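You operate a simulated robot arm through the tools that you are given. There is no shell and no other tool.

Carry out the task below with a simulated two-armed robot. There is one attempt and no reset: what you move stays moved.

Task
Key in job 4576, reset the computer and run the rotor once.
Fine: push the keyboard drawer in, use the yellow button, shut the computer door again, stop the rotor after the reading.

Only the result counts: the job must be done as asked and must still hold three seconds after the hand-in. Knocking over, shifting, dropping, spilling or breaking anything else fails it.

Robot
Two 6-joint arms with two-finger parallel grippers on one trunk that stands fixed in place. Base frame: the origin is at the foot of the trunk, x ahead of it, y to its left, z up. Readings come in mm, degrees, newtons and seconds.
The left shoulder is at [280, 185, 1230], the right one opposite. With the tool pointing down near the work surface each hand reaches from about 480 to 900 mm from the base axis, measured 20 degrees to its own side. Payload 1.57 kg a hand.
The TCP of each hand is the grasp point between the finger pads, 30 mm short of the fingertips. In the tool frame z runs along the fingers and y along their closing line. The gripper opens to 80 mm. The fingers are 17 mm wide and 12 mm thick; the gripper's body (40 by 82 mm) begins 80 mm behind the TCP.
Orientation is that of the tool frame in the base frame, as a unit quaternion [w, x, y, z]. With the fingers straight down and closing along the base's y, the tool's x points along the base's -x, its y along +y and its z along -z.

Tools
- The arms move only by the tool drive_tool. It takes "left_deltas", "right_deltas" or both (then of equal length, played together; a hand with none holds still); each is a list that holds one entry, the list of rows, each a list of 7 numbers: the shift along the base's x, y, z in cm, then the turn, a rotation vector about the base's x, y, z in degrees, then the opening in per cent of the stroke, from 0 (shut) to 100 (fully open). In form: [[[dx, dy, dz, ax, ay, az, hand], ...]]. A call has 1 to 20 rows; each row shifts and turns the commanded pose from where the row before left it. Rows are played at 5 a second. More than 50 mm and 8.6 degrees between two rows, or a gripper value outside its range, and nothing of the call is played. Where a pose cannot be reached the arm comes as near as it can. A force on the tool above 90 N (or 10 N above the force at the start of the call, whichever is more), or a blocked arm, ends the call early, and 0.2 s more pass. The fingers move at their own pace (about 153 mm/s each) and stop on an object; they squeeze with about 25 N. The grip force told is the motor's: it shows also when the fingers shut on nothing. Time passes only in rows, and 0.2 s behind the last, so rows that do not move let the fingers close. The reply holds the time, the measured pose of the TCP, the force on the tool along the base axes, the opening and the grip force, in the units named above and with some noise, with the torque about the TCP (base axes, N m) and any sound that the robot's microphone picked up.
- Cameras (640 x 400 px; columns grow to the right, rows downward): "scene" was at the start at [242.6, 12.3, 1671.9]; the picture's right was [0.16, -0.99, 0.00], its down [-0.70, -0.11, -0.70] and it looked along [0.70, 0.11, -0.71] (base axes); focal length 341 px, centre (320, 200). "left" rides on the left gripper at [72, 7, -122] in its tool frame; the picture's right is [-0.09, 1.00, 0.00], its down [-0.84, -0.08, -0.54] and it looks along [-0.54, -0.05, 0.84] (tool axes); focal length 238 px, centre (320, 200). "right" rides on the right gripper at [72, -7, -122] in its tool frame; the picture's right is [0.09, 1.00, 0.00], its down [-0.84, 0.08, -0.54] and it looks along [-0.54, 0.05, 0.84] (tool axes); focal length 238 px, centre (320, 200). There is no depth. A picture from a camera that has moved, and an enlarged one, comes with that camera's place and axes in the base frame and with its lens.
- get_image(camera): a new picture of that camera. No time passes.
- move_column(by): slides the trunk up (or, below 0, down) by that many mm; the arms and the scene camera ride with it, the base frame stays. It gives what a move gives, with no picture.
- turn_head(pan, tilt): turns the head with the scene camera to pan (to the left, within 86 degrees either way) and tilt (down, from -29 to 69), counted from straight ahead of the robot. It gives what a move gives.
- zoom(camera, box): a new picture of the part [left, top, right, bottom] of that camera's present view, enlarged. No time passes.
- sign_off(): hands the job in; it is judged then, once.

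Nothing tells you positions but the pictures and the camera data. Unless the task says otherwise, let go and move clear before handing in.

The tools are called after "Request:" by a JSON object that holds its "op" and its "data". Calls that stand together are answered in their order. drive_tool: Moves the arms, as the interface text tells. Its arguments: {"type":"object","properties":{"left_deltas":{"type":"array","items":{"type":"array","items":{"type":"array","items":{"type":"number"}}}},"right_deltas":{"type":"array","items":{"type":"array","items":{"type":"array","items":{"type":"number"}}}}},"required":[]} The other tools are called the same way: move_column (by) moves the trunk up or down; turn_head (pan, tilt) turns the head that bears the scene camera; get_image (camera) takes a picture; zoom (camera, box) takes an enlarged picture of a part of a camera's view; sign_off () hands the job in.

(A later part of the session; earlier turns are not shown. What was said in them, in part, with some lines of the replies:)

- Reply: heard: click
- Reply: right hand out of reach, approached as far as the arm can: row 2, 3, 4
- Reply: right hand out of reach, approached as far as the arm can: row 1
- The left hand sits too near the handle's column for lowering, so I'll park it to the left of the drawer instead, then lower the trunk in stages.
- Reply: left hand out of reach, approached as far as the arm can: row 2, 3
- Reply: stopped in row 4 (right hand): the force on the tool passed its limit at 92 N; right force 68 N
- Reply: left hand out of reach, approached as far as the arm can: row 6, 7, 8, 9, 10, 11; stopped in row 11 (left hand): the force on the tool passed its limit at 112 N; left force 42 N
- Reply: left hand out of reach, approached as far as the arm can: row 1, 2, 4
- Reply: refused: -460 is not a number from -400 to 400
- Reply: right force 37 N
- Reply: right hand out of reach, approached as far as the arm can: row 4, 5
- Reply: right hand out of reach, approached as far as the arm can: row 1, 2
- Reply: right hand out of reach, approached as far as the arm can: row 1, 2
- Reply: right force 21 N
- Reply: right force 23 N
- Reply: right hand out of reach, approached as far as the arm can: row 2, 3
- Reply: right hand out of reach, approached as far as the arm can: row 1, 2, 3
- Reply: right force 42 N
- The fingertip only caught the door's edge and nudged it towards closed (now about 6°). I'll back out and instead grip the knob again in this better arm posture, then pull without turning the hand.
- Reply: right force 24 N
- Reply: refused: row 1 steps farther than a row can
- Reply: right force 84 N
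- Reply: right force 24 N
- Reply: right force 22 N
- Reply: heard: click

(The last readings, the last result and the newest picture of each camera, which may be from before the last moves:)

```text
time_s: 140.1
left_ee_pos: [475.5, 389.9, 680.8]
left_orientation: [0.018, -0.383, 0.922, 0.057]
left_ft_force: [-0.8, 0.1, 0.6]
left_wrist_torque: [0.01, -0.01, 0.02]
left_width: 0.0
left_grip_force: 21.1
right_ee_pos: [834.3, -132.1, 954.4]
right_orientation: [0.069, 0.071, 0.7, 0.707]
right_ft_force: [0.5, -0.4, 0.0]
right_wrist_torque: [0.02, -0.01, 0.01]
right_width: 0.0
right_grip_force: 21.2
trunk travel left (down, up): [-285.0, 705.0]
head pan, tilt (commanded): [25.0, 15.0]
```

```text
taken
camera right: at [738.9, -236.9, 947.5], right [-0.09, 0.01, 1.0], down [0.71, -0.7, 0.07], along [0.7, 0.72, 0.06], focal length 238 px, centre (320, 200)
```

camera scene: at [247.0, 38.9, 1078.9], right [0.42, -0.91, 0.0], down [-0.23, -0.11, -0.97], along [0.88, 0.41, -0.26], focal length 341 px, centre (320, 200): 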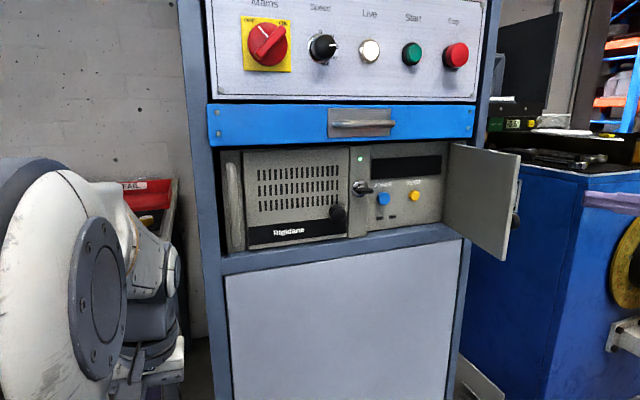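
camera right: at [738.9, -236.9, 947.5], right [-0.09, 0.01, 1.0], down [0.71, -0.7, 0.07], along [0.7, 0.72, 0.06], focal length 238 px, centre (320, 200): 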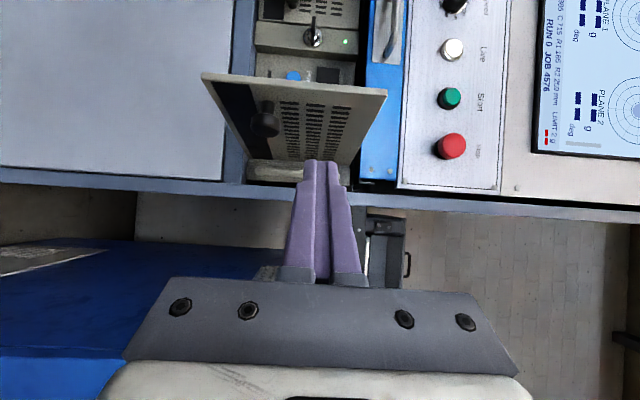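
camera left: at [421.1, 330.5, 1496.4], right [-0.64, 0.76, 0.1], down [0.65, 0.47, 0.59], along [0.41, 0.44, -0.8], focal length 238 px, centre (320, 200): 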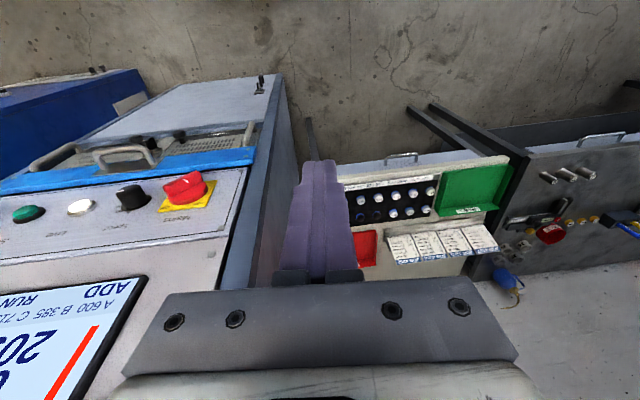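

Request:
{"op": "drive_tool", "data": {"right_deltas": [[[1.47, 3.37, 0.1, 0, 0, 0, 0], [1.47, 3.37, 0.1, 0, 0, 0, 0], [0, 0, 0, 0, 0, 0, 0]]]}}

Request:
{"op": "get_image", "data": {"camera": "right"}}

Request:
{"op": "zoom", "data": {"camera": "scene", "box": [340, 120, 640, 308]}}

```text
time_s: 140.9
left_ee_pos: [473.3, 389.5, 681.3]
left_orientation: [0.018, -0.384, 0.922, 0.056]
left_ft_force: [0.4, 0.1, 1.2]
left_wrist_torque: [-0.01, 0.0, 0.02]
left_width: 0.0
left_grip_force: 21.1
right_ee_pos: [862.5, -61.6, 956.8]
right_orientation: [0.07, 0.072, 0.699, 0.708]
right_ft_force: [0.1, 0.7, 0.2]
right_wrist_torque: [0.05, -0.01, -0.01]
right_width: 0.0
right_grip_force: 21.3
trunk travel left (down, up): [-285.0, 705.0]
head pan, tilt (commanded): [25.0, 15.0]
```

```text
taken
camera right: at [767.4, -166.6, 949.3], right [-0.09, 0.01, 1.0], down [0.71, -0.7, 0.07], along [0.7, 0.71, 0.06], focal length 238 px, centre (320, 200)
```

right: 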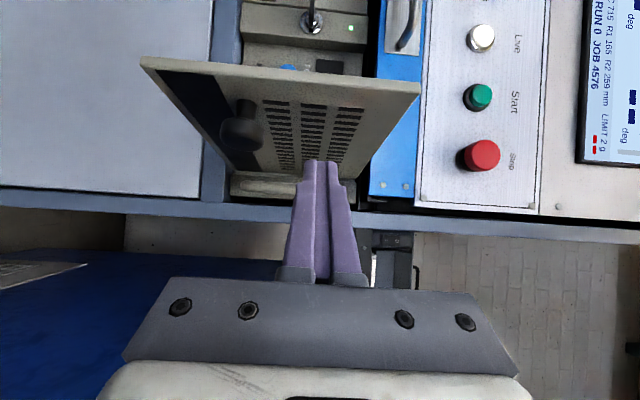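

```text
2.13 times, centred on (490, 214) of scene
camera zoom: at [247.0, 38.9, 1078.9], right [0.42, -0.91, 0.0], down [-0.23, -0.11, -0.97], along [0.88, 0.41, -0.26], focal length 726 px, centre (-42, 170)
```

zoom: 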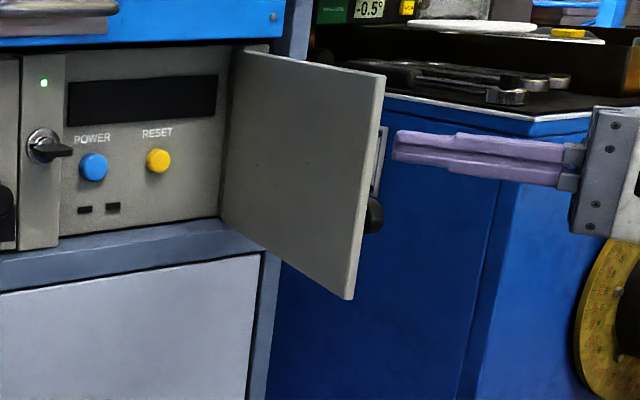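

Request:
{"op": "drive_tool", "data": {"right_deltas": [[[-1.24, 1.6, 0, 0, 0, 0, 0], [-1.24, 1.6, 0, 0, 0, 0, 0], [-1.24, 2.65, 0, 0, 0, 0, 0], [-1.24, 2.65, 0, 0, 0, 0, 0], [0, 0, 0, 0, 0, 0, 0]]]}}

Request:
{"op": "get_image", "data": {"camera": "right"}}

Request:
{"op": "zoom", "data": {"camera": "scene", "box": [340, 120, 640, 308]}}

```text
time_s: 142.1
left_ee_pos: [474.2, 391.3, 680.5]
left_orientation: [0.017, -0.383, 0.922, 0.057]
left_ft_force: [-0.2, -0.7, 0.2]
left_wrist_torque: [-0.01, 0.01, 0.0]
left_width: 0.1
left_grip_force: 21.3
right_ee_pos: [812.5, 24.3, 959.3]
right_orientation: [0.069, 0.072, 0.699, 0.708]
right_ft_force: [0.7, -0.7, 0.3]
right_wrist_torque: [0.02, 0.0, 0.01]
right_width: 0.0
right_grip_force: 21.2
trunk travel left (down, up): [-285.0, 705.0]
head pan, tilt (commanded): [25.0, 15.0]
```

```text
taken
camera right: at [716.8, -80.8, 951.2], right [-0.09, 0.01, 1.0], down [0.71, -0.7, 0.07], along [0.7, 0.71, 0.06], focal length 238 px, centre (320, 200)
```

right: 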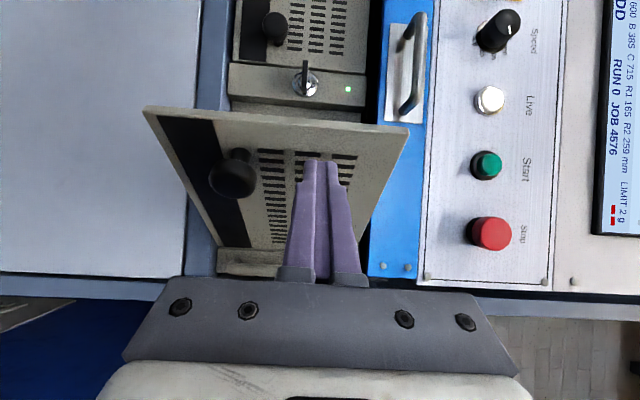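

```text
2.13 times, centred on (490, 214) of scene
camera zoom: at [247.0, 38.9, 1078.9], right [0.42, -0.91, 0.0], down [-0.23, -0.11, -0.97], along [0.88, 0.41, -0.26], focal length 726 px, centre (-42, 170)
```

zoom: 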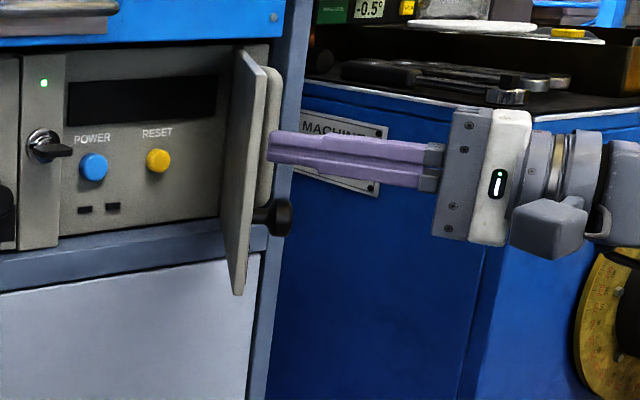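

Request:
{"op": "drive_tool", "data": {"right_deltas": [[[-0.18, 2.37, 0, 0, 0, 0, 0], [-0.18, 2.37, 0, 0, 0, 0, 0], [0.7, 2.55, 0, 0, 0, 0, 0], [0.7, 2.55, 0, 0, 0, 0, 0], [1.27, 2.26, 0, 0, 0, 0, 0], [0, 0, 0, 0, 0, 0, 0]]]}}

Request:
{"op": "get_image", "data": {"camera": "right"}}

Request:
{"op": "zoom", "data": {"camera": "scene", "box": [240, 120, 540, 308]}}

```text
time_s: 143.5
left_ee_pos: [473.1, 390.1, 682.2]
left_orientation: [0.018, -0.384, 0.921, 0.058]
left_ft_force: [0.2, -0.4, 0.6]
left_wrist_torque: [-0.01, -0.01, -0.02]
left_width: 0.0
left_grip_force: 20.8
right_ee_pos: [835.1, 143.8, 957.3]
right_orientation: [0.069, 0.072, 0.699, 0.708]
right_ft_force: [-0.6, 0.9, -0.9]
right_wrist_torque: [0.0, 0.01, -0.01]
right_width: 0.0
right_grip_force: 21.0
trunk travel left (down, up): [-285.0, 705.0]
head pan, tilt (commanded): [25.0, 15.0]
```

```text
taken
camera right: at [739.6, 39.0, 949.4], right [-0.09, 0.01, 1.0], down [0.71, -0.7, 0.07], along [0.7, 0.71, 0.06], focal length 238 px, centre (320, 200)
```

right: 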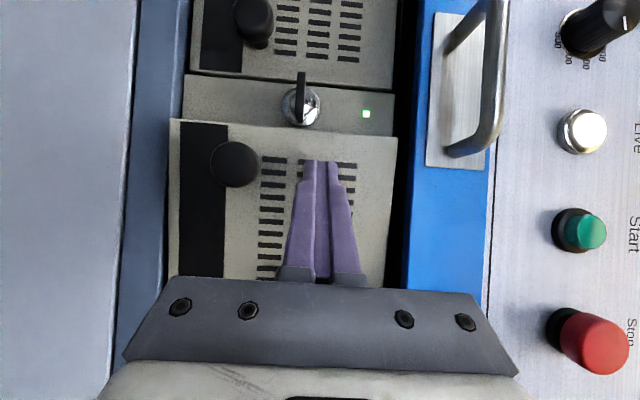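

```text
2.13 times, centred on (390, 214) of scene
camera zoom: at [247.0, 38.9, 1078.9], right [0.42, -0.91, 0.0], down [-0.23, -0.11, -0.97], along [0.88, 0.41, -0.26], focal length 726 px, centre (171, 170)
```

zoom: 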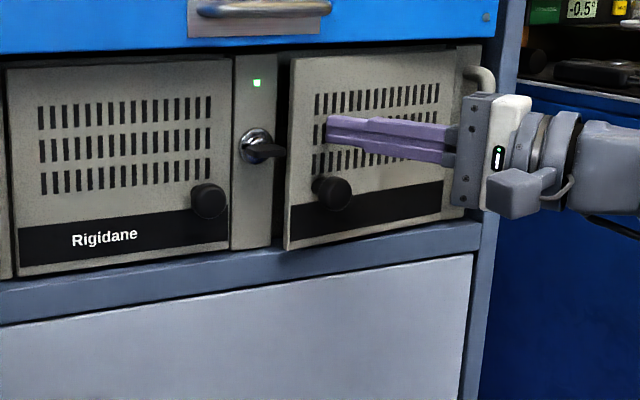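

Request:
{"op": "drive_tool", "data": {"right_deltas": [[[0.75, 0.7, 0, 0, 0, 0, 0], [0.7, 0.65, 0, 0, 0, 0, 0], [0.4, 0.4, 0, 0, 0, 0, 0], [0.25, 0.25, 0, 0, 0, 0, 0], [0, 0, 0, 0, 0, 0, 0]]]}}

Request:
{"op": "zoom", "data": {"camera": "scene", "box": [240, 120, 540, 308]}}

Request:
{"op": "get_image", "data": {"camera": "right"}}

```text
time_s: 144.7
left_ee_pos: [473.6, 389.6, 682.2]
left_orientation: [0.018, -0.383, 0.922, 0.057]
left_ft_force: [-0.1, 0.1, 0.4]
left_wrist_torque: [0.0, 0.0, 0.03]
left_width: 0.0
left_grip_force: 21.0
right_ee_pos: [853.5, 162.3, 958.4]
right_orientation: [0.066, 0.068, 0.701, 0.707]
right_ft_force: [-48.9, -50.9, -17.7]
right_wrist_torque: [-0.12, 0.6, 0.73]
right_width: 0.0
right_grip_force: 20.9
trunk travel left (down, up): [-285.0, 705.0]
head pan, tilt (commanded): [25.0, 15.0]
```

```text
2.13 times, centred on (390, 214) of scene
camera zoom: at [245.7, 36.4, 1079.0], right [0.42, -0.91, 0.0], down [-0.23, -0.11, -0.97], along [0.88, 0.41, -0.26], focal length 726 px, centre (171, 170)
```

zoom: 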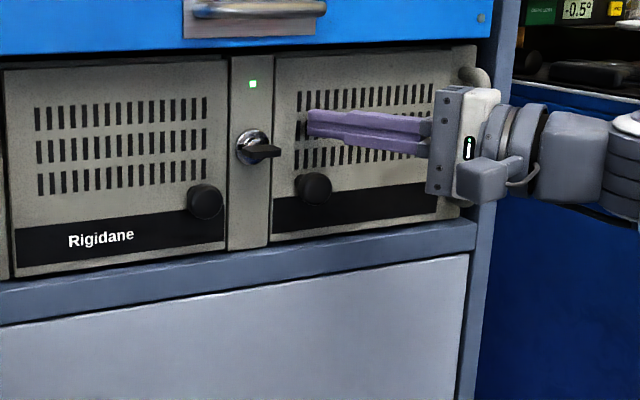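

```text
taken
camera right: at [759.5, 55.0, 950.9], right [-0.09, 0.01, 1.0], down [0.72, -0.69, 0.07], along [0.69, 0.72, 0.06], focal length 238 px, centre (320, 200)
```

right: 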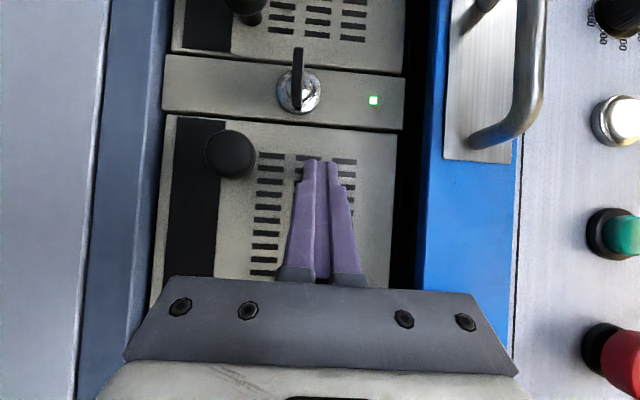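

Both computer doors are shut. I'll also turn the key back to its original upright position: back off, face the key squarely, and grip its bow.

Request:
{"op": "drive_tool", "data": {"right_deltas": [[[-2.25, -2.25, 0, 0, 0, 0, 0], [-2.25, -2.25, 0, 0, 0, 0, 0], [-2.25, -2.25, 0, 0, 0, -8, 0], [0, 0, 0, 0, 0, -8, 0], [-0.5, 1.5, -0.6, 0, 0, -8, 0], [-0.9, 1.9, -0.6, 0, 0, -8, 30], [-0.9, 1.9, -0.6, 0, 0, 0, 30], [0, 0, 0, 0, 0, 0, 30]]]}}

Request:
{"op": "get_image", "data": {"camera": "right"}}

Request:
{"op": "zoom", "data": {"camera": "scene", "box": [260, 120, 460, 245]}}

```text
time_s: 146.5
left_ee_pos: [473.7, 390.3, 680.8]
left_orientation: [0.018, -0.383, 0.922, 0.057]
left_ft_force: [-0.5, -0.4, 0.2]
left_wrist_torque: [0.01, 0.02, -0.05]
left_width: 0.1
left_grip_force: 21.1
right_ee_pos: [765.1, 150.6, 941.3]
right_orientation: [0.263, 0.262, 0.652, 0.661]
right_ft_force: [-0.3, 0.9, 0.3]
right_wrist_torque: [0.02, 0.0, 0.04]
right_width: 24.2
right_grip_force: 0.1
trunk travel left (down, up): [-285.0, 705.0]
head pan, tilt (commanded): [25.0, 15.0]
```

```text
taken
camera right: at [628.2, 111.0, 933.8], right [-0.07, 0.05, 1.0], down [0.23, -0.97, 0.07], along [0.97, 0.24, 0.06], focal length 238 px, centre (320, 200)
```

right: 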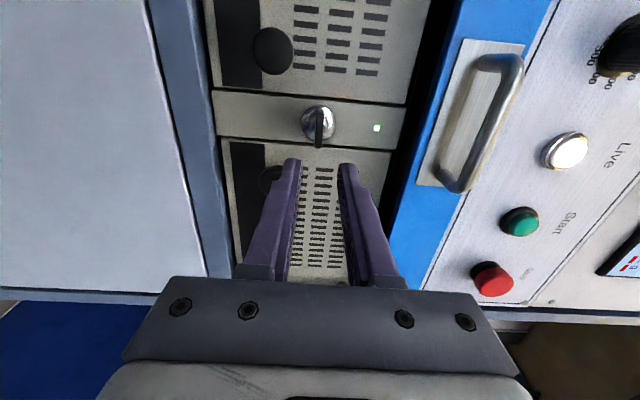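

```text
3.20 times, centred on (360, 182) of scene
camera zoom: at [247.0, 38.8, 1078.9], right [0.42, -0.91, 0.0], down [-0.23, -0.11, -0.97], along [0.88, 0.41, -0.26], focal length 1092 px, centre (192, 256)
```

zoom: 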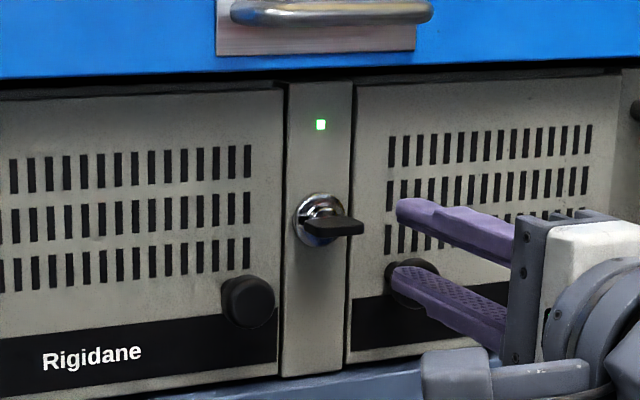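

Request:
{"op": "drive_tool", "data": {"right_deltas": [[[-0.64, 1.7, -0.1, 0, 0, 0, 30], [0, 0, 0, 0, 0, 0, 30], [1.05, 1.05, 0, 0, 0, 0, 30], [1.05, 1.05, 0, 0, 0, 0, 30], [1.05, 1.05, 0, 0, 0, 0, 30], [0, 0, 0, 0, 0, 0, 30]]]}}

Request:
{"op": "get_image", "data": {"camera": "right"}}

Request:
{"op": "zoom", "data": {"camera": "scene", "box": [260, 120, 460, 245]}}

```text
time_s: 147.9
left_ee_pos: [473.7, 390.7, 681.7]
left_orientation: [0.018, -0.384, 0.922, 0.057]
left_ft_force: [0.4, -0.1, 0.7]
left_wrist_torque: [0.0, 0.01, 0.0]
left_width: 0.3
left_grip_force: 21.2
right_ee_pos: [791.1, 197.8, 937.9]
right_orientation: [0.262, 0.262, 0.652, 0.661]
right_ft_force: [-0.5, 0.1, -0.7]
right_wrist_torque: [0.02, -0.01, 0.04]
right_width: 23.8
right_grip_force: 0.0
trunk travel left (down, up): [-285.0, 705.0]
head pan, tilt (commanded): [25.0, 15.0]
```

```text
taken
camera right: at [653.8, 158.9, 931.0], right [-0.07, 0.05, 1.0], down [0.23, -0.97, 0.07], along [0.97, 0.24, 0.06], focal length 238 px, centre (320, 200)
```

right: 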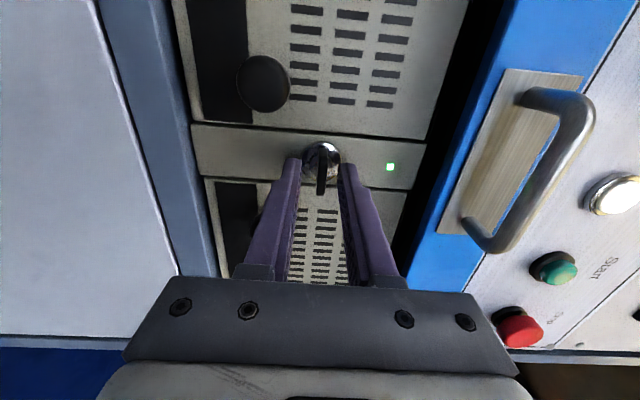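

```text
3.20 times, centred on (360, 182) of scene
camera zoom: at [247.0, 38.8, 1078.9], right [0.42, -0.91, 0.0], down [-0.23, -0.11, -0.97], along [0.88, 0.41, -0.26], focal length 1092 px, centre (192, 256)
```

zoom: 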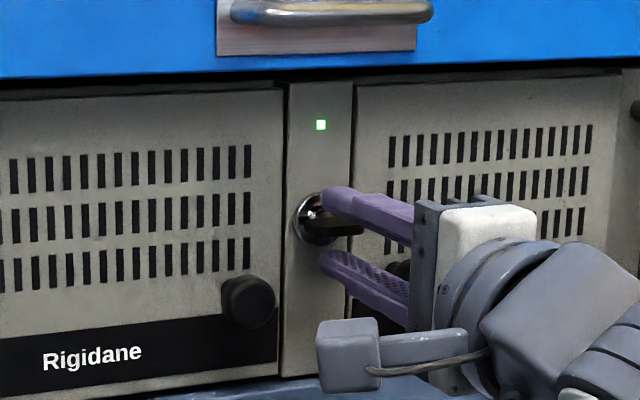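

Request:
{"op": "drive_tool", "data": {"right_deltas": [[[0, 0, 0.15, 0, 0, 0, 30], [0, 0, 0, 0, 0, 0, 0], [0, 0, 0, 0, 0, 0, 0], [0, 0, 0, -5.5, -5.5, 0, 0], [0, 0, 0, -5.5, -5.5, 0, 0], [0, 0, 0, 0, 0, 0, 0]]]}}

Request:
{"op": "zoom", "data": {"camera": "scene", "box": [260, 120, 460, 245]}}

```text
time_s: 149.3
left_ee_pos: [472.6, 389.9, 681.0]
left_orientation: [0.018, -0.383, 0.922, 0.057]
left_ft_force: [-0.4, -0.1, 0.5]
left_wrist_torque: [-0.04, 0.02, 0.01]
left_width: 0.1
left_grip_force: 21.4
right_ee_pos: [791.0, 197.8, 939.9]
right_orientation: [0.347, 0.17, 0.685, 0.617]
right_ft_force: [-16.8, -3.4, -7.0]
right_wrist_torque: [-0.36, 0.38, 0.03]
right_width: 5.9
right_grip_force: 26.4
trunk travel left (down, up): [-285.0, 705.0]
head pan, tilt (commanded): [25.0, 15.0]
```

```text
3.20 times, centred on (360, 182) of scene
camera zoom: at [246.6, 38.8, 1078.9], right [0.42, -0.91, 0.0], down [-0.23, -0.11, -0.97], along [0.88, 0.41, -0.26], focal length 1092 px, centre (192, 256)
```

zoom: 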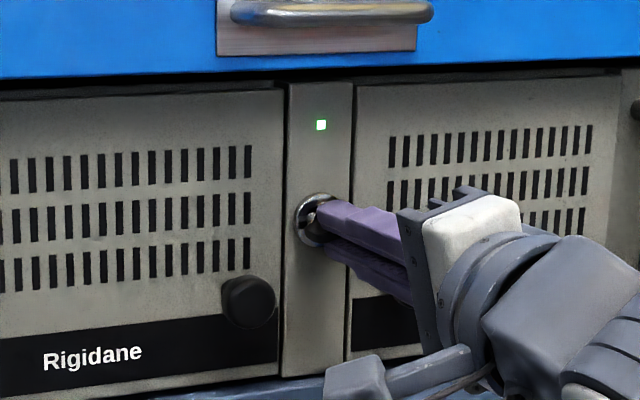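

Request:
{"op": "drive_tool", "data": {"right_deltas": [[[-0.1, -0.02, -0.05, -5.5, -5.5, 0, 0], [-0.05, 0, 0, -5.5, -5.5, 0, 0], [0, 0, 0, -5.5, -5.5, 0, 0], [0, 0, 0, -5.5, -5.5, 0, 0], [0, 0, 0, 0, 0, 0, 0]]]}}

Request:
{"op": "zoom", "data": {"camera": "scene", "box": [260, 120, 460, 245]}}

```text
time_s: 150.5
left_ee_pos: [473.4, 390.5, 680.9]
left_orientation: [0.017, -0.383, 0.922, 0.056]
left_ft_force: [-0.5, 1.0, 0.1]
left_wrist_torque: [0.01, -0.03, 0.03]
left_width: 0.0
left_grip_force: 21.1
right_ee_pos: [790.6, 196.8, 939.7]
right_orientation: [0.497, -0.019, 0.712, 0.496]
right_ft_force: [-3.0, 4.0, -11.7]
right_wrist_torque: [-0.32, 0.32, -0.25]
right_width: 6.0
right_grip_force: 26.1
trunk travel left (down, up): [-285.0, 705.0]
head pan, tilt (commanded): [25.0, 15.0]
```

```text
3.20 times, centred on (360, 182) of scene
camera zoom: at [247.3, 39.1, 1078.8], right [0.42, -0.91, 0.0], down [-0.23, -0.11, -0.97], along [0.88, 0.41, -0.26], focal length 1092 px, centre (192, 256)
```

zoom: 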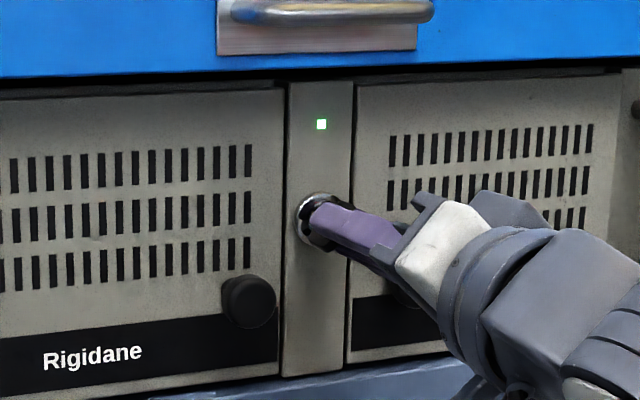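

Request:
{"op": "drive_tool", "data": {"right_deltas": [[[0, 0, -0.08, -5.5, -5.5, 0, 0], [0, 0, 0, -5.5, -5.5, 0, 0], [0, 0, 0, -5.5, -5.5, 0, 0], [0, 0, 0, 0, 0, 0, 0]]]}}

Request:
{"op": "drive_tool", "data": {"right_deltas": [[[0, 0, 0, -5.5, -5.5, 0, 0], [0, 0, 0, -5.5, -5.5, 0, 0], [0, 0, 0, -3, -3, 0, 0], [0, 0, 0, 0, 0, 0, 0]]]}}

Request:
{"op": "zoom", "data": {"camera": "scene", "box": [260, 120, 460, 245]}}

Request:
{"op": "get_image", "data": {"camera": "right"}}

```text
time_s: 151.5
left_ee_pos: [473.6, 390.1, 681.4]
left_orientation: [0.017, -0.384, 0.922, 0.056]
left_ft_force: [-0.2, -0.3, -0.1]
left_wrist_torque: [-0.04, -0.02, 0.0]
left_width: 0.0
left_grip_force: 21.4
right_ee_pos: [791.1, 197.5, 939.4]
right_orientation: [0.586, -0.16, 0.696, 0.383]
right_ft_force: [9.0, 6.3, -3.8]
right_wrist_torque: [-0.34, 0.31, -0.33]
right_width: 6.1
right_grip_force: 26.3
trunk travel left (down, up): [-285.0, 705.0]
head pan, tilt (commanded): [25.0, 15.0]
```

```text
time_s: 152.5
left_ee_pos: [474.9, 390.9, 679.5]
left_orientation: [0.018, -0.383, 0.922, 0.057]
left_ft_force: [0.4, -0.8, 0.2]
left_wrist_torque: [0.02, 0.0, -0.04]
left_width: 0.0
left_grip_force: 21.1
right_ee_pos: [790.9, 196.5, 939.7]
right_orientation: [0.643, -0.275, 0.661, 0.273]
right_ft_force: [19.2, 5.6, 2.5]
right_wrist_torque: [-0.14, 0.14, -0.61]
right_width: 6.1
right_grip_force: 25.7
trunk travel left (down, up): [-285.0, 705.0]
head pan, tilt (commanded): [25.0, 15.0]
```

```text
3.20 times, centred on (360, 182) of scene
camera zoom: at [247.7, 39.1, 1078.8], right [0.42, -0.91, 0.0], down [-0.24, -0.11, -0.97], along [0.88, 0.41, -0.26], focal length 1092 px, centre (192, 256)
```

zoom: 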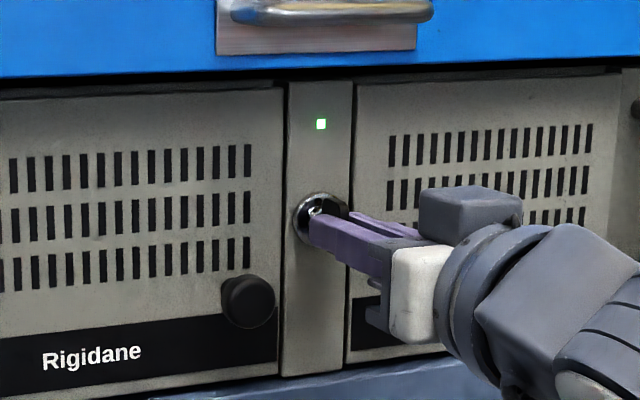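

```text
taken
camera right: at [708.1, 104.7, 871.0], right [-0.71, 0.7, -0.08], down [-0.42, -0.32, 0.85], along [0.56, 0.64, 0.52], focal length 238 px, centre (320, 200)
```

right: 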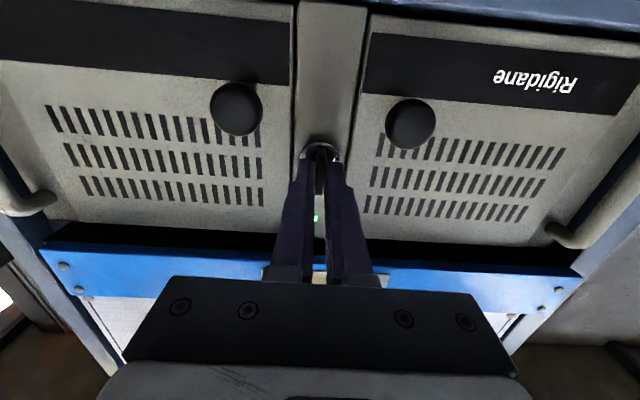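

The key is back upright. Releasing and backing straight out.

Request:
{"op": "drive_tool", "data": {"right_deltas": [[[0, 0, 0, 0, 0, 0, 30], [0, 0, 0, 0, 0, 0, 30], [-1.4, -1.4, 0, 0, 0, 0, 30], [-2, -2, 0, 0, 0, 0, 30], [-2, -2, 0, 0, 0, 0, 30], [-1, -3, 0, 0, 0, 0, 0]]]}}

Request:
{"op": "get_image", "data": {"camera": "scene"}}

Request:
{"op": "zoom", "data": {"camera": "scene", "box": [260, 120, 460, 245]}}

```text
time_s: 153.9
left_ee_pos: [473.3, 390.7, 680.2]
left_orientation: [0.019, -0.383, 0.922, 0.057]
left_ft_force: [-0.6, 0.1, -0.5]
left_wrist_torque: [0.0, 0.0, 0.04]
left_width: 0.0
left_grip_force: 21.5
right_ee_pos: [727.2, 112.6, 938.2]
right_orientation: [0.642, -0.274, 0.662, 0.273]
right_ft_force: [-0.3, -0.8, -0.4]
right_wrist_torque: [0.04, -0.03, -0.01]
right_width: 0.0
right_grip_force: 21.0
trunk travel left (down, up): [-285.0, 705.0]
head pan, tilt (commanded): [25.0, 15.0]
```

```text
taken
camera scene: at [247.2, 39.0, 1078.9], right [0.42, -0.91, 0.0], down [-0.23, -0.11, -0.97], along [0.88, 0.41, -0.26], focal length 341 px, centre (320, 200)
```

scene: 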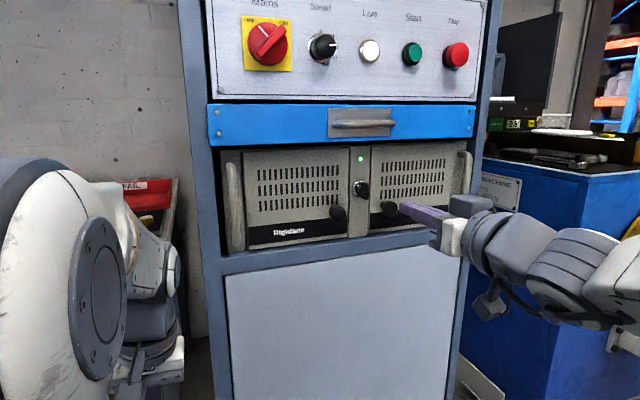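

```text
3.20 times, centred on (360, 182) of scene
camera zoom: at [247.2, 39.0, 1078.9], right [0.42, -0.91, 0.0], down [-0.23, -0.11, -0.97], along [0.88, 0.41, -0.26], focal length 1092 px, centre (192, 256)
```

zoom: 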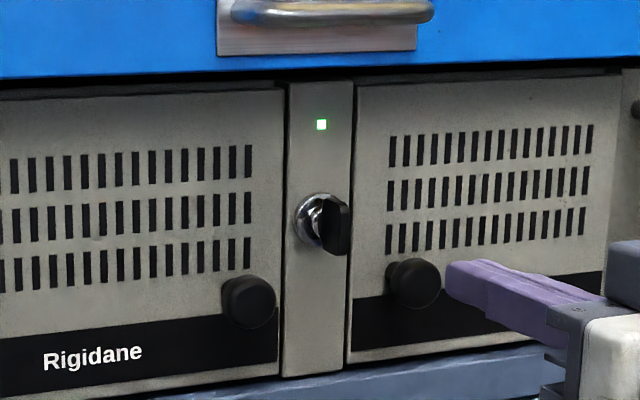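

The key is upright as before and both doors are shut. Now for the run: I raise the trunk so the right hand, still level, comes to the Start button's height.

Request:
{"op": "move_column", "data": {"by": 232}}

Request:
{"op": "drive_tool", "data": {"right_deltas": [[[2.5, -2.5, 0, 0, 0, 0, 0], [2.5, -2.5, 0, 0, 0, 0, 0], [0, 0, 0, 0, 0, 0, 0]]]}}

Request:
{"op": "get_image", "data": {"camera": "right"}}

Request:
{"op": "get_image", "data": {"camera": "scene"}}

```text
time_s: 156.4
left_ee_pos: [473.2, 392.0, 912.0]
left_orientation: [0.018, -0.384, 0.922, 0.058]
left_ft_force: [0.4, 0.0, 0.0]
left_wrist_torque: [-0.01, -0.01, -0.01]
left_width: 0.1
left_grip_force: 21.7
right_ee_pos: [725.8, 112.7, 1172.0]
right_orientation: [0.642, -0.275, 0.661, 0.274]
right_ft_force: [-0.3, 0.3, -0.3]
right_wrist_torque: [0.03, 0.02, 0.03]
right_width: 0.1
right_grip_force: 21.8
trunk travel left (down, up): [-517.0, 473.0]
head pan, tilt (commanded): [25.0, 15.0]
```

```text
time_s: 157.2
left_ee_pos: [472.4, 390.2, 912.3]
left_orientation: [0.017, -0.383, 0.922, 0.058]
left_ft_force: [-0.5, 0.5, -0.1]
left_wrist_torque: [0.02, 0.01, -0.05]
left_width: 0.0
left_grip_force: 21.7
right_ee_pos: [773.8, 66.2, 1172.0]
right_orientation: [0.642, -0.275, 0.661, 0.274]
right_ft_force: [-0.2, 0.9, 0.2]
right_wrist_torque: [-0.01, -0.02, -0.03]
right_width: 0.0
right_grip_force: 21.6
trunk travel left (down, up): [-517.0, 473.0]
head pan, tilt (commanded): [25.0, 15.0]
```

```text
taken
camera right: at [692.0, -27.5, 1103.9], right [-0.71, 0.69, -0.08], down [-0.41, -0.32, 0.85], along [0.56, 0.64, 0.52], focal length 238 px, centre (320, 200)
```

right: 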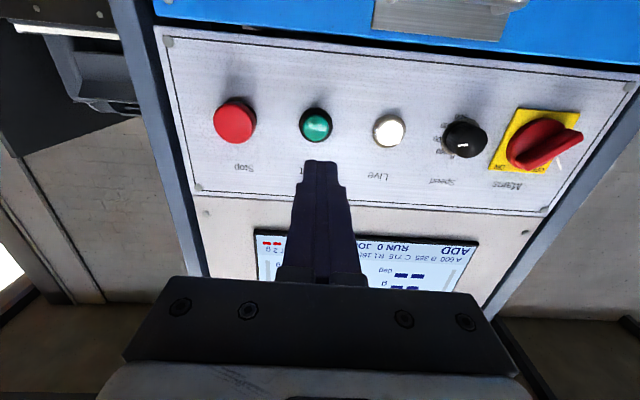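

```text
taken
camera scene: at [247.0, 38.9, 1310.9], right [0.42, -0.91, 0.0], down [-0.23, -0.11, -0.97], along [0.88, 0.41, -0.26], focal length 341 px, centre (320, 200)
```

scene: 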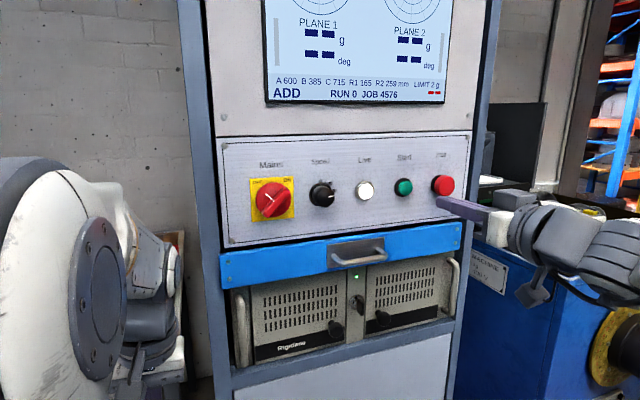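

The Start button is confirmed at (873,160,1170). I'll approach it to about 2 cm and check alignment.

Request:
{"op": "drive_tool", "data": {"right_deltas": [[[3.1, 2.9, 0, 0, 0, 0, 0], [3.1, 2.9, -0.1, 0, 0, 0, 0], [0, 0, 0, 0, 0, 0, 0]]]}}

Request:
{"op": "get_image", "data": {"camera": "right"}}

Request:
{"op": "zoom", "data": {"camera": "scene", "box": [320, 130, 520, 255]}}

```text
time_s: 158.0
left_ee_pos: [473.7, 390.4, 912.9]
left_orientation: [0.018, -0.383, 0.922, 0.057]
left_ft_force: [0.2, -0.4, -0.1]
left_wrist_torque: [0.01, 0.0, 0.02]
left_width: 0.1
left_grip_force: 21.4
right_ee_pos: [838.9, 123.1, 1169.9]
right_orientation: [0.643, -0.276, 0.66, 0.274]
right_ft_force: [-0.3, 0.8, 0.8]
right_wrist_torque: [0.03, 0.02, 0.0]
right_width: 0.1
right_grip_force: 21.0
trunk travel left (down, up): [-517.0, 473.0]
head pan, tilt (commanded): [25.0, 15.0]
```

```text
taken
camera right: at [756.7, 30.5, 1101.5], right [-0.71, 0.69, -0.08], down [-0.41, -0.32, 0.85], along [0.56, 0.64, 0.52], focal length 238 px, centre (320, 200)
```

right: 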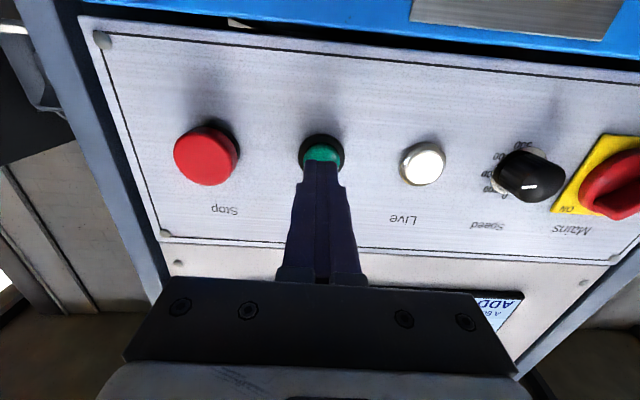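

```text
3.20 times, centred on (420, 192) of scene
camera zoom: at [247.0, 38.9, 1310.9], right [0.42, -0.91, 0.0], down [-0.23, -0.11, -0.97], along [0.88, 0.41, -0.26], focal length 1092 px, centre (0, 224)
```

zoom: 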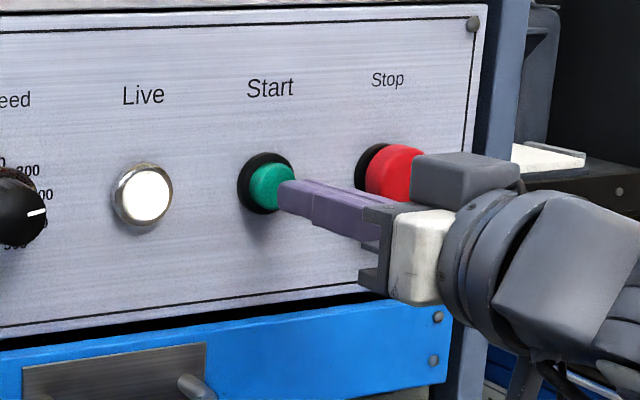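

Request:
{"op": "turn_head", "data": {"pan": 25, "tilt": 0}}

Request:
{"op": "drive_tool", "data": {"right_deltas": [[[0.7, 0.72, 0, 0, 0, 0, 0], [0.4, 0.4, 0, 0, 0, 0, 0], [0.2, 0.2, 0, 0, 0, 0, 0]]]}}

Request:
{"op": "get_image", "data": {"camera": "scene"}}

```text
time_s: 158.7
left_ee_pos: [473.4, 390.7, 911.9]
left_orientation: [0.018, -0.384, 0.922, 0.056]
left_ft_force: [0.6, -1.0, 1.2]
left_wrist_torque: [0.0, 0.01, 0.01]
left_width: 0.0
left_grip_force: 21.4
right_ee_pos: [839.4, 123.4, 1169.9]
right_orientation: [0.642, -0.276, 0.661, 0.274]
right_ft_force: [0.0, 0.0, -0.1]
right_wrist_torque: [-0.03, -0.02, 0.0]
right_width: 0.2
right_grip_force: 21.4
trunk travel left (down, up): [-517.0, 473.0]
head pan, tilt (commanded): [25.0, 0.0]
```

```text
time_s: 159.5
left_ee_pos: [472.4, 389.4, 911.2]
left_orientation: [0.018, -0.383, 0.922, 0.057]
left_ft_force: [0.5, -0.2, -0.1]
left_wrist_torque: [0.02, 0.02, 0.01]
left_width: 0.0
left_grip_force: 21.4
right_ee_pos: [852.4, 134.0, 1169.6]
right_orientation: [0.642, -0.275, 0.661, 0.274]
right_ft_force: [-3.5, -1.4, -1.1]
right_wrist_torque: [-0.01, -0.01, 0.1]
right_width: 0.0
right_grip_force: 21.2
trunk travel left (down, up): [-517.0, 473.0]
head pan, tilt (commanded): [25.0, 0.0]
heard: click
```

```text
taken
camera scene: at [243.7, 37.3, 1335.1], right [0.42, -0.91, 0.0], down [0.0, 0.0, -1.0], along [0.91, 0.42, 0.0], focal length 341 px, centre (320, 200)
```

scene: 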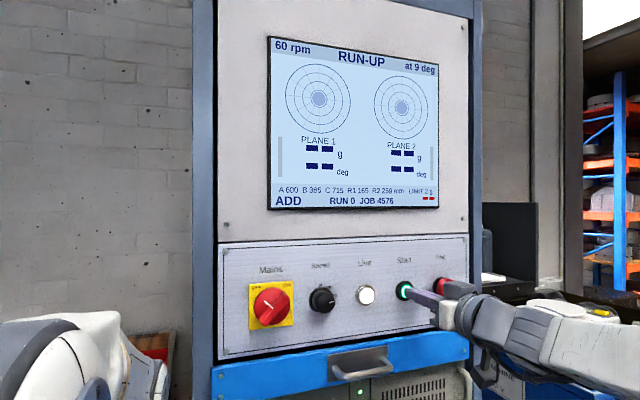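

Start took: RUN-UP, 60 rpm. I'll back off, line up with the Stop button, and watch for the reading.

Request:
{"op": "drive_tool", "data": {"right_deltas": [[[-1.5, -1.5, 0, 0, 0, 0, 0], [-2.0, -2.0, 0, 0, 0, 0, 0], [2.0, -2.0, 0, 0, 0, 0, 0], [2.0, -2.0, 0, 0, 0, 0, 0], [2.0, -2.0, 0, 0, 0, 0, 0], [0, 0, 0, 0, 0, 0, 0]]]}}

Request:
{"op": "get_image", "data": {"camera": "scene"}}

Request:
{"op": "get_image", "data": {"camera": "right"}}

```text
time_s: 160.9
left_ee_pos: [474.3, 390.7, 912.7]
left_orientation: [0.018, -0.383, 0.922, 0.057]
left_ft_force: [0.2, 0.4, 0.0]
left_wrist_torque: [0.01, 0.01, -0.01]
left_width: 0.1
left_grip_force: 21.2
right_ee_pos: [877.6, 38.8, 1170.6]
right_orientation: [0.643, -0.276, 0.66, 0.274]
right_ft_force: [0.5, 0.6, 0.1]
right_wrist_torque: [0.0, -0.01, 0.0]
right_width: 0.4
right_grip_force: 21.0
trunk travel left (down, up): [-517.0, 473.0]
head pan, tilt (commanded): [25.0, 0.0]
```

```text
taken
camera scene: at [243.9, 37.4, 1335.1], right [0.42, -0.91, 0.0], down [0.0, 0.0, -1.0], along [0.91, 0.42, 0.0], focal length 341 px, centre (320, 200)
```

scene: 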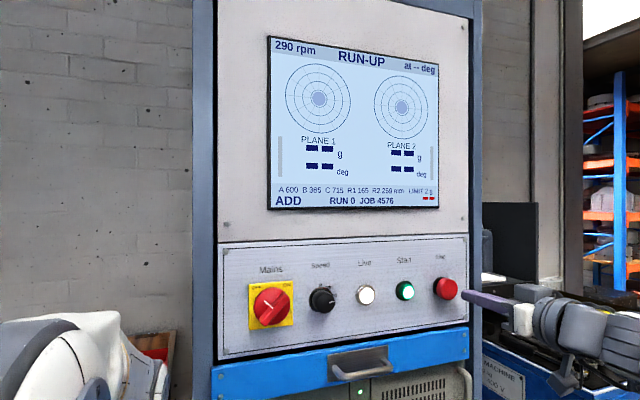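

```text
taken
camera right: at [794.4, -53.5, 1102.2], right [-0.71, 0.69, -0.08], down [-0.41, -0.32, 0.85], along [0.56, 0.64, 0.52], focal length 238 px, centre (320, 200)
```

right: 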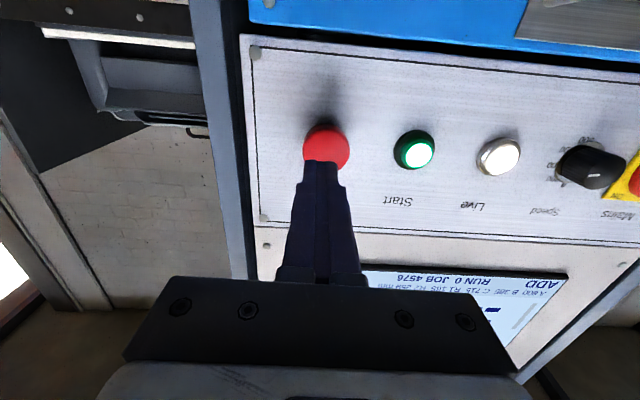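

The rotor is at 290 rpm and the finger is almost in line with Stop. I wait for the reading.

Request:
{"op": "drive_tool", "data": {"right_deltas": [[[-0.55, 0.55, 0, 0, 0, 0, 0], [0, 0, 0, 0, 0, 0, 0], [0, 0, 0, 0, 0, 0, 0], [0, 0, 0, 0, 0, 0, 0], [0, 0, 0, 0, 0, 0, 0]]]}}

Request:
{"op": "zoom", "data": {"camera": "scene", "box": [250, 30, 500, 215]}}

Request:
{"op": "get_image", "data": {"camera": "right"}}

```text
time_s: 162.1
left_ee_pos: [474.0, 389.8, 912.3]
left_orientation: [0.017, -0.384, 0.921, 0.057]
left_ft_force: [0.4, -0.1, 0.4]
left_wrist_torque: [0.0, 0.01, 0.03]
left_width: 0.0
left_grip_force: 21.7
right_ee_pos: [871.7, 44.3, 1171.3]
right_orientation: [0.642, -0.275, 0.661, 0.273]
right_ft_force: [-0.6, -0.7, 0.3]
right_wrist_torque: [0.02, -0.03, -0.03]
right_width: 0.3
right_grip_force: 21.9
trunk travel left (down, up): [-517.0, 473.0]
head pan, tilt (commanded): [25.0, 0.0]
```

```text
2.16 times, centred on (375, 122) of scene
camera zoom: at [244.0, 37.4, 1335.1], right [0.42, -0.91, 0.0], down [0.0, 0.0, -1.0], along [0.91, 0.42, 0.0], focal length 738 px, centre (201, 368)
```

zoom: 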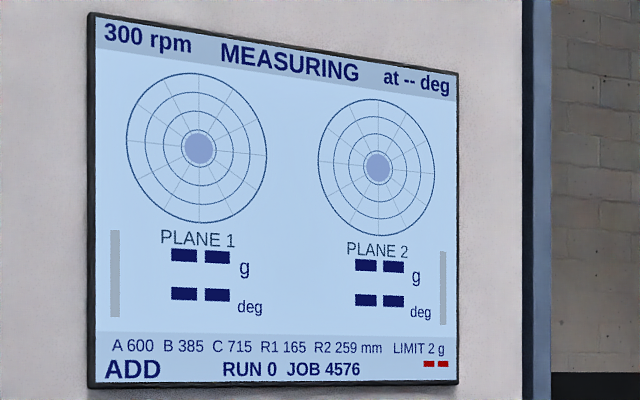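

```text
taken
camera right: at [788.9, -48.1, 1102.3], right [-0.71, 0.69, -0.08], down [-0.41, -0.32, 0.85], along [0.56, 0.64, 0.52], focal length 238 px, centre (320, 200)
```

right: 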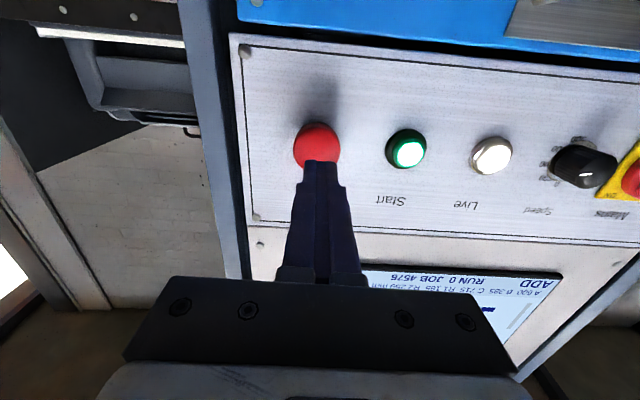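

MEASURING at 300 rpm; I keep waiting with the finger clear of Stop.

Request:
{"op": "drive_tool", "data": {"right_deltas": [[[0, 0, 0, 0, 0, 0, 0], [0, 0, 0, 0, 0, 0, 0], [0, 0, 0, 0, 0, 0, 0], [0, 0, 0, 0, 0, 0, 0], [0, 0, 0, 0, 0, 0, 0], [0, 0, 0, 0, 0, 0, 0], [0, 0, 0, 0, 0, 0, 0], [0, 0, 0, 0, 0, 0, 0], [0, 0, 0, 0, 0, 0, 0], [0, 0, 0, 0, 0, 0, 0]]]}}

Request:
{"op": "zoom", "data": {"camera": "scene", "box": [250, 30, 500, 215]}}

```text
time_s: 164.3
left_ee_pos: [474.5, 390.6, 913.8]
left_orientation: [0.018, -0.384, 0.921, 0.057]
left_ft_force: [0.4, 0.3, 0.2]
left_wrist_torque: [0.0, 0.0, -0.03]
left_width: 0.0
left_grip_force: 21.1
right_ee_pos: [871.4, 44.5, 1171.7]
right_orientation: [0.642, -0.276, 0.661, 0.274]
right_ft_force: [0.7, 0.0, -0.8]
right_wrist_torque: [0.01, 0.01, -0.01]
right_width: 0.1
right_grip_force: 21.4
trunk travel left (down, up): [-517.0, 473.0]
head pan, tilt (commanded): [25.0, 0.0]
```

```text
2.16 times, centred on (375, 122) of scene
camera zoom: at [244.0, 37.4, 1335.1], right [0.42, -0.91, 0.0], down [0.0, 0.0, -1.0], along [0.91, 0.42, 0.0], focal length 738 px, centre (201, 368)
```

zoom: 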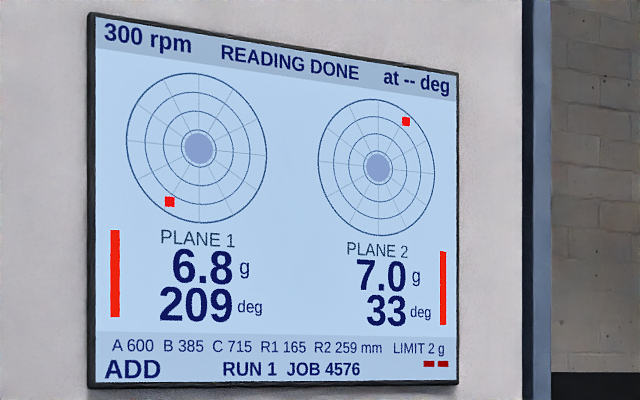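

READING DONE — RUN 1, JOB 4576 (6.8 g/209°, 7.0 g/33°). Now I press Stop.

Request:
{"op": "drive_tool", "data": {"right_deltas": [[[1.4, 1.4, 0, 0, 0, 0, 0], [0.9, 0.9, 0, 0, 0, 0, 0], [0.4, 0.4, 0, 0, 0, 0, 0], [0.2, 0.2, 0, 0, 0, 0, 0], [0.2, 0.2, 0, 0, 0, 0, 0]]]}}

Request:
{"op": "get_image", "data": {"camera": "scene"}}

```text
time_s: 165.5
left_ee_pos: [472.3, 390.1, 912.5]
left_orientation: [0.017, -0.383, 0.922, 0.057]
left_ft_force: [0.2, 0.2, -0.6]
left_wrist_torque: [0.04, -0.02, -0.02]
left_width: 0.1
left_grip_force: 21.6
right_ee_pos: [901.5, 73.7, 1171.8]
right_orientation: [0.642, -0.276, 0.661, 0.273]
right_ft_force: [-27.8, -13.2, -8.7]
right_wrist_torque: [-0.13, 0.09, 0.27]
right_width: 0.0
right_grip_force: 21.6
trunk travel left (down, up): [-517.0, 473.0]
head pan, tilt (commanded): [25.0, 0.0]
heard: click
```

```text
taken
camera scene: at [242.6, 36.4, 1335.2], right [0.42, -0.91, 0.0], down [0.0, 0.0, -1.0], along [0.91, 0.42, 0.0], focal length 341 px, centre (320, 200)
```

scene: 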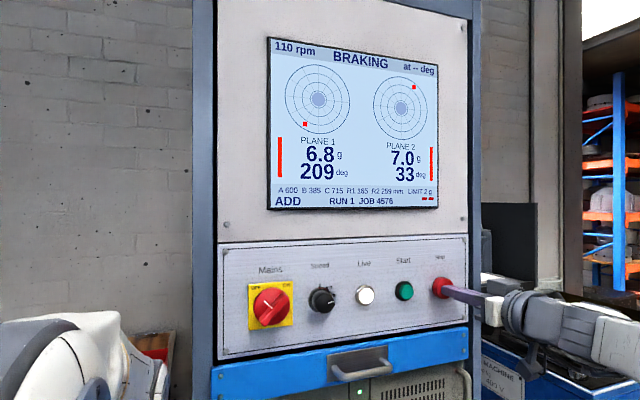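

The rotor is BRAKING. I'll back the hand well away and wait until it stands still.

Request:
{"op": "drive_tool", "data": {"right_deltas": [[[-1.5, -1.5, 0, 0, 0, 0, 0], [-2.5, -2.5, 0, 0, 0, 0, 0], [-3, -3, 0, 0, 0, 0, 0], [-3, -3, 0, 0, 0, 0, 0], [-2, -3, 0, 0, 0, 0, 0], [0, 0, 0, 0, 0, 0, 0], [0, 0, 0, 0, 0, 0, 0], [0, 0, 0, 0, 0, 0, 0], [0, 0, 0, 0, 0, 0, 0], [0, 0, 0, 0, 0, 0, 0]]]}}

Request:
{"op": "get_image", "data": {"camera": "scene"}}

Request:
{"op": "turn_head", "data": {"pan": 25, "tilt": 25}}

Request:
{"op": "get_image", "data": {"camera": "scene"}}

```text
time_s: 167.7
left_ee_pos: [473.2, 390.4, 912.8]
left_orientation: [0.018, -0.384, 0.921, 0.057]
left_ft_force: [0.7, 0.1, -0.4]
left_wrist_torque: [0.03, 0.01, -0.02]
left_width: 0.0
left_grip_force: 21.4
right_ee_pos: [781.8, -51.2, 1169.4]
right_orientation: [0.642, -0.276, 0.661, 0.274]
right_ft_force: [0.0, -0.5, 0.1]
right_wrist_torque: [0.01, 0.0, -0.01]
right_width: 0.0
right_grip_force: 21.2
trunk travel left (down, up): [-517.0, 473.0]
head pan, tilt (commanded): [25.0, 0.0]
```

```text
taken
camera scene: at [243.9, 37.4, 1335.1], right [0.42, -0.91, 0.0], down [0.0, 0.0, -1.0], along [0.91, 0.42, 0.0], focal length 341 px, centre (320, 200)
```

scene: 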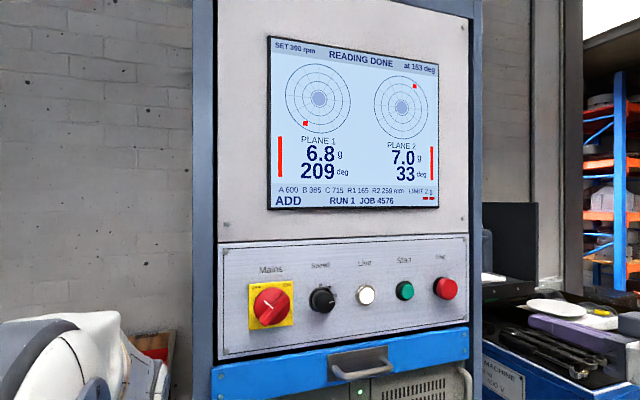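

```text
time_s: 168.6
left_ee_pos: [473.4, 390.5, 913.3]
left_orientation: [0.018, -0.384, 0.921, 0.058]
left_ft_force: [0.0, 0.1, 0.1]
left_wrist_torque: [-0.01, 0.01, -0.04]
left_width: 0.0
left_grip_force: 21.3
right_ee_pos: [781.7, -50.8, 1168.7]
right_orientation: [0.642, -0.275, 0.661, 0.274]
right_ft_force: [0.8, -0.2, 0.7]
right_wrist_torque: [0.0, 0.04, -0.02]
right_width: 0.2
right_grip_force: 21.2
trunk travel left (down, up): [-517.0, 473.0]
head pan, tilt (commanded): [25.0, 25.0]
```

```text
taken
camera scene: at [245.9, 38.3, 1294.8], right [0.42, -0.91, 0.0], down [-0.38, -0.18, -0.91], along [0.82, 0.38, -0.42], focal length 341 px, centre (320, 200)
```

scene: 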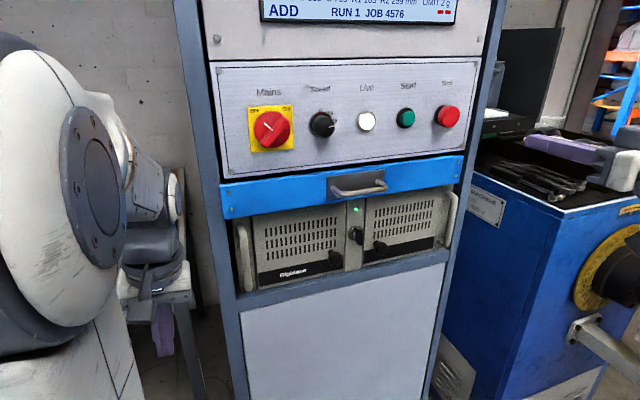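

The rotor is at rest: SET 300 rpm, READING DONE, RUN 1, JOB 4576. A final close look at the doors, drawer and screen.

Request:
{"op": "zoom", "data": {"camera": "scene", "box": [210, 140, 480, 310]}}

Request:
{"op": "get_image", "data": {"camera": "right"}}

Request:
{"op": "turn_head", "data": {"pan": -45, "tilt": 35}}

Request:
{"op": "get_image", "data": {"camera": "scene"}}

```text
2.35 times, centred on (345, 225) of scene
camera zoom: at [245.9, 38.3, 1294.8], right [0.42, -0.91, 0.0], down [-0.38, -0.18, -0.91], along [0.82, 0.38, -0.42], focal length 803 px, centre (261, 141)
```

zoom: 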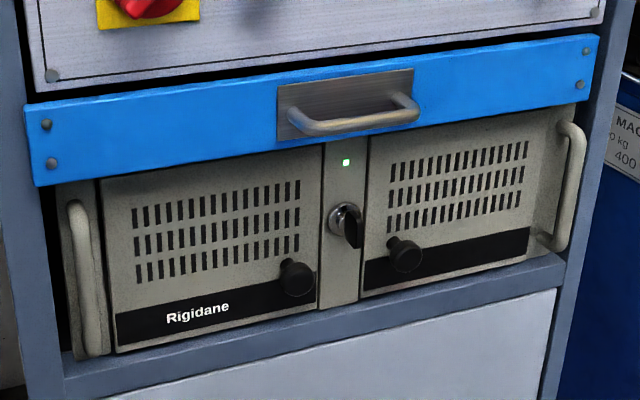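

```text
taken
camera right: at [698.8, -144.4, 1101.4], right [-0.71, 0.69, -0.08], down [-0.41, -0.32, 0.85], along [0.56, 0.64, 0.52], focal length 238 px, centre (320, 200)
```

right: 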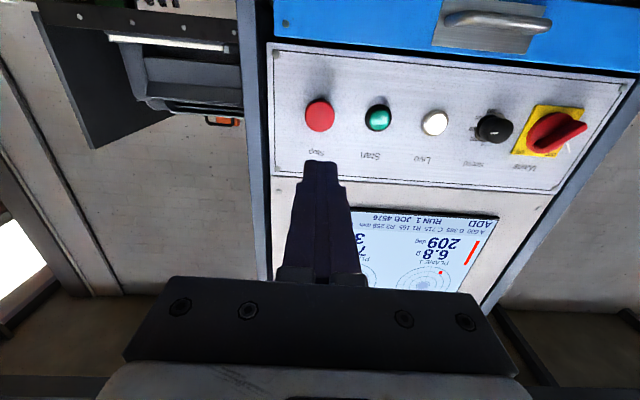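

```text
time_s: 170.0
left_ee_pos: [473.0, 390.0, 912.7]
left_orientation: [0.017, -0.384, 0.921, 0.057]
left_ft_force: [0.0, -0.8, 0.4]
left_wrist_torque: [0.01, -0.01, 0.01]
left_width: 0.1
left_grip_force: 21.1
right_ee_pos: [781.6, -52.4, 1170.6]
right_orientation: [0.642, -0.275, 0.661, 0.273]
right_ft_force: [0.2, -0.1, 0.5]
right_wrist_torque: [-0.01, 0.02, -0.06]
right_width: 0.2
right_grip_force: 21.1
trunk travel left (down, up): [-517.0, 473.0]
head pan, tilt (commanded): [-45.0, 35.0]
```

```text
taken
camera scene: at [224.7, -62.9, 1279.0], right [-0.71, -0.71, 0.0], down [-0.41, 0.41, -0.82], along [0.58, -0.58, -0.57], focal length 341 px, centre (320, 200)
```

scene: 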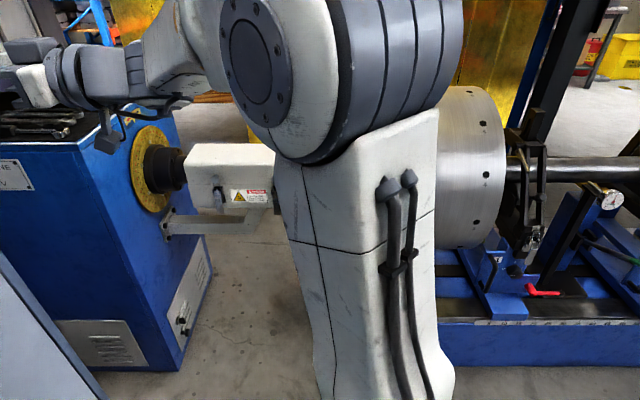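

Job 4576 is keyed in and the drawer is home. The computer has been reset with the yellow button, and both its doors are shut with the key upright again. The rotor has run once (RUN 1) and been stopped. Both hands are clear, so I'm handing in.

Request:
{"op": "sign_off", "data": {}}

```text
The job is handed in.
```

I've handed the job in. Job 4576 is keyed in, the computer was reset with the yellow button, and the rotor ran once and is stopped.

- **Result on the screen:** it shows RUN 1, JOB 4576 and READING DONE at the set 300 rpm. Plane 1 reads 6.8 g at 209°, plane 2 reads 7.0 g at 33°. The job number survived the reset.
- **Drawer and computer:** the keyboard drawer is fully in. The computer's doors were locked, so I turned the key to open them; the doors are shut again and the key is back upright.
- **Rotor:** I pressed Stop only after the reading was done, and it braked to a standstill before I handed in.

- **Wrong door first:** I opened the left computer door first and found only a dust filter, so I shut it and opened the right one, where the RESET button was.
- **Contact with the machine:** on one approach a fingertip hit the drawer handle hard enough to trip the force limit (112 N). I saw nothing moved or damaged by it.
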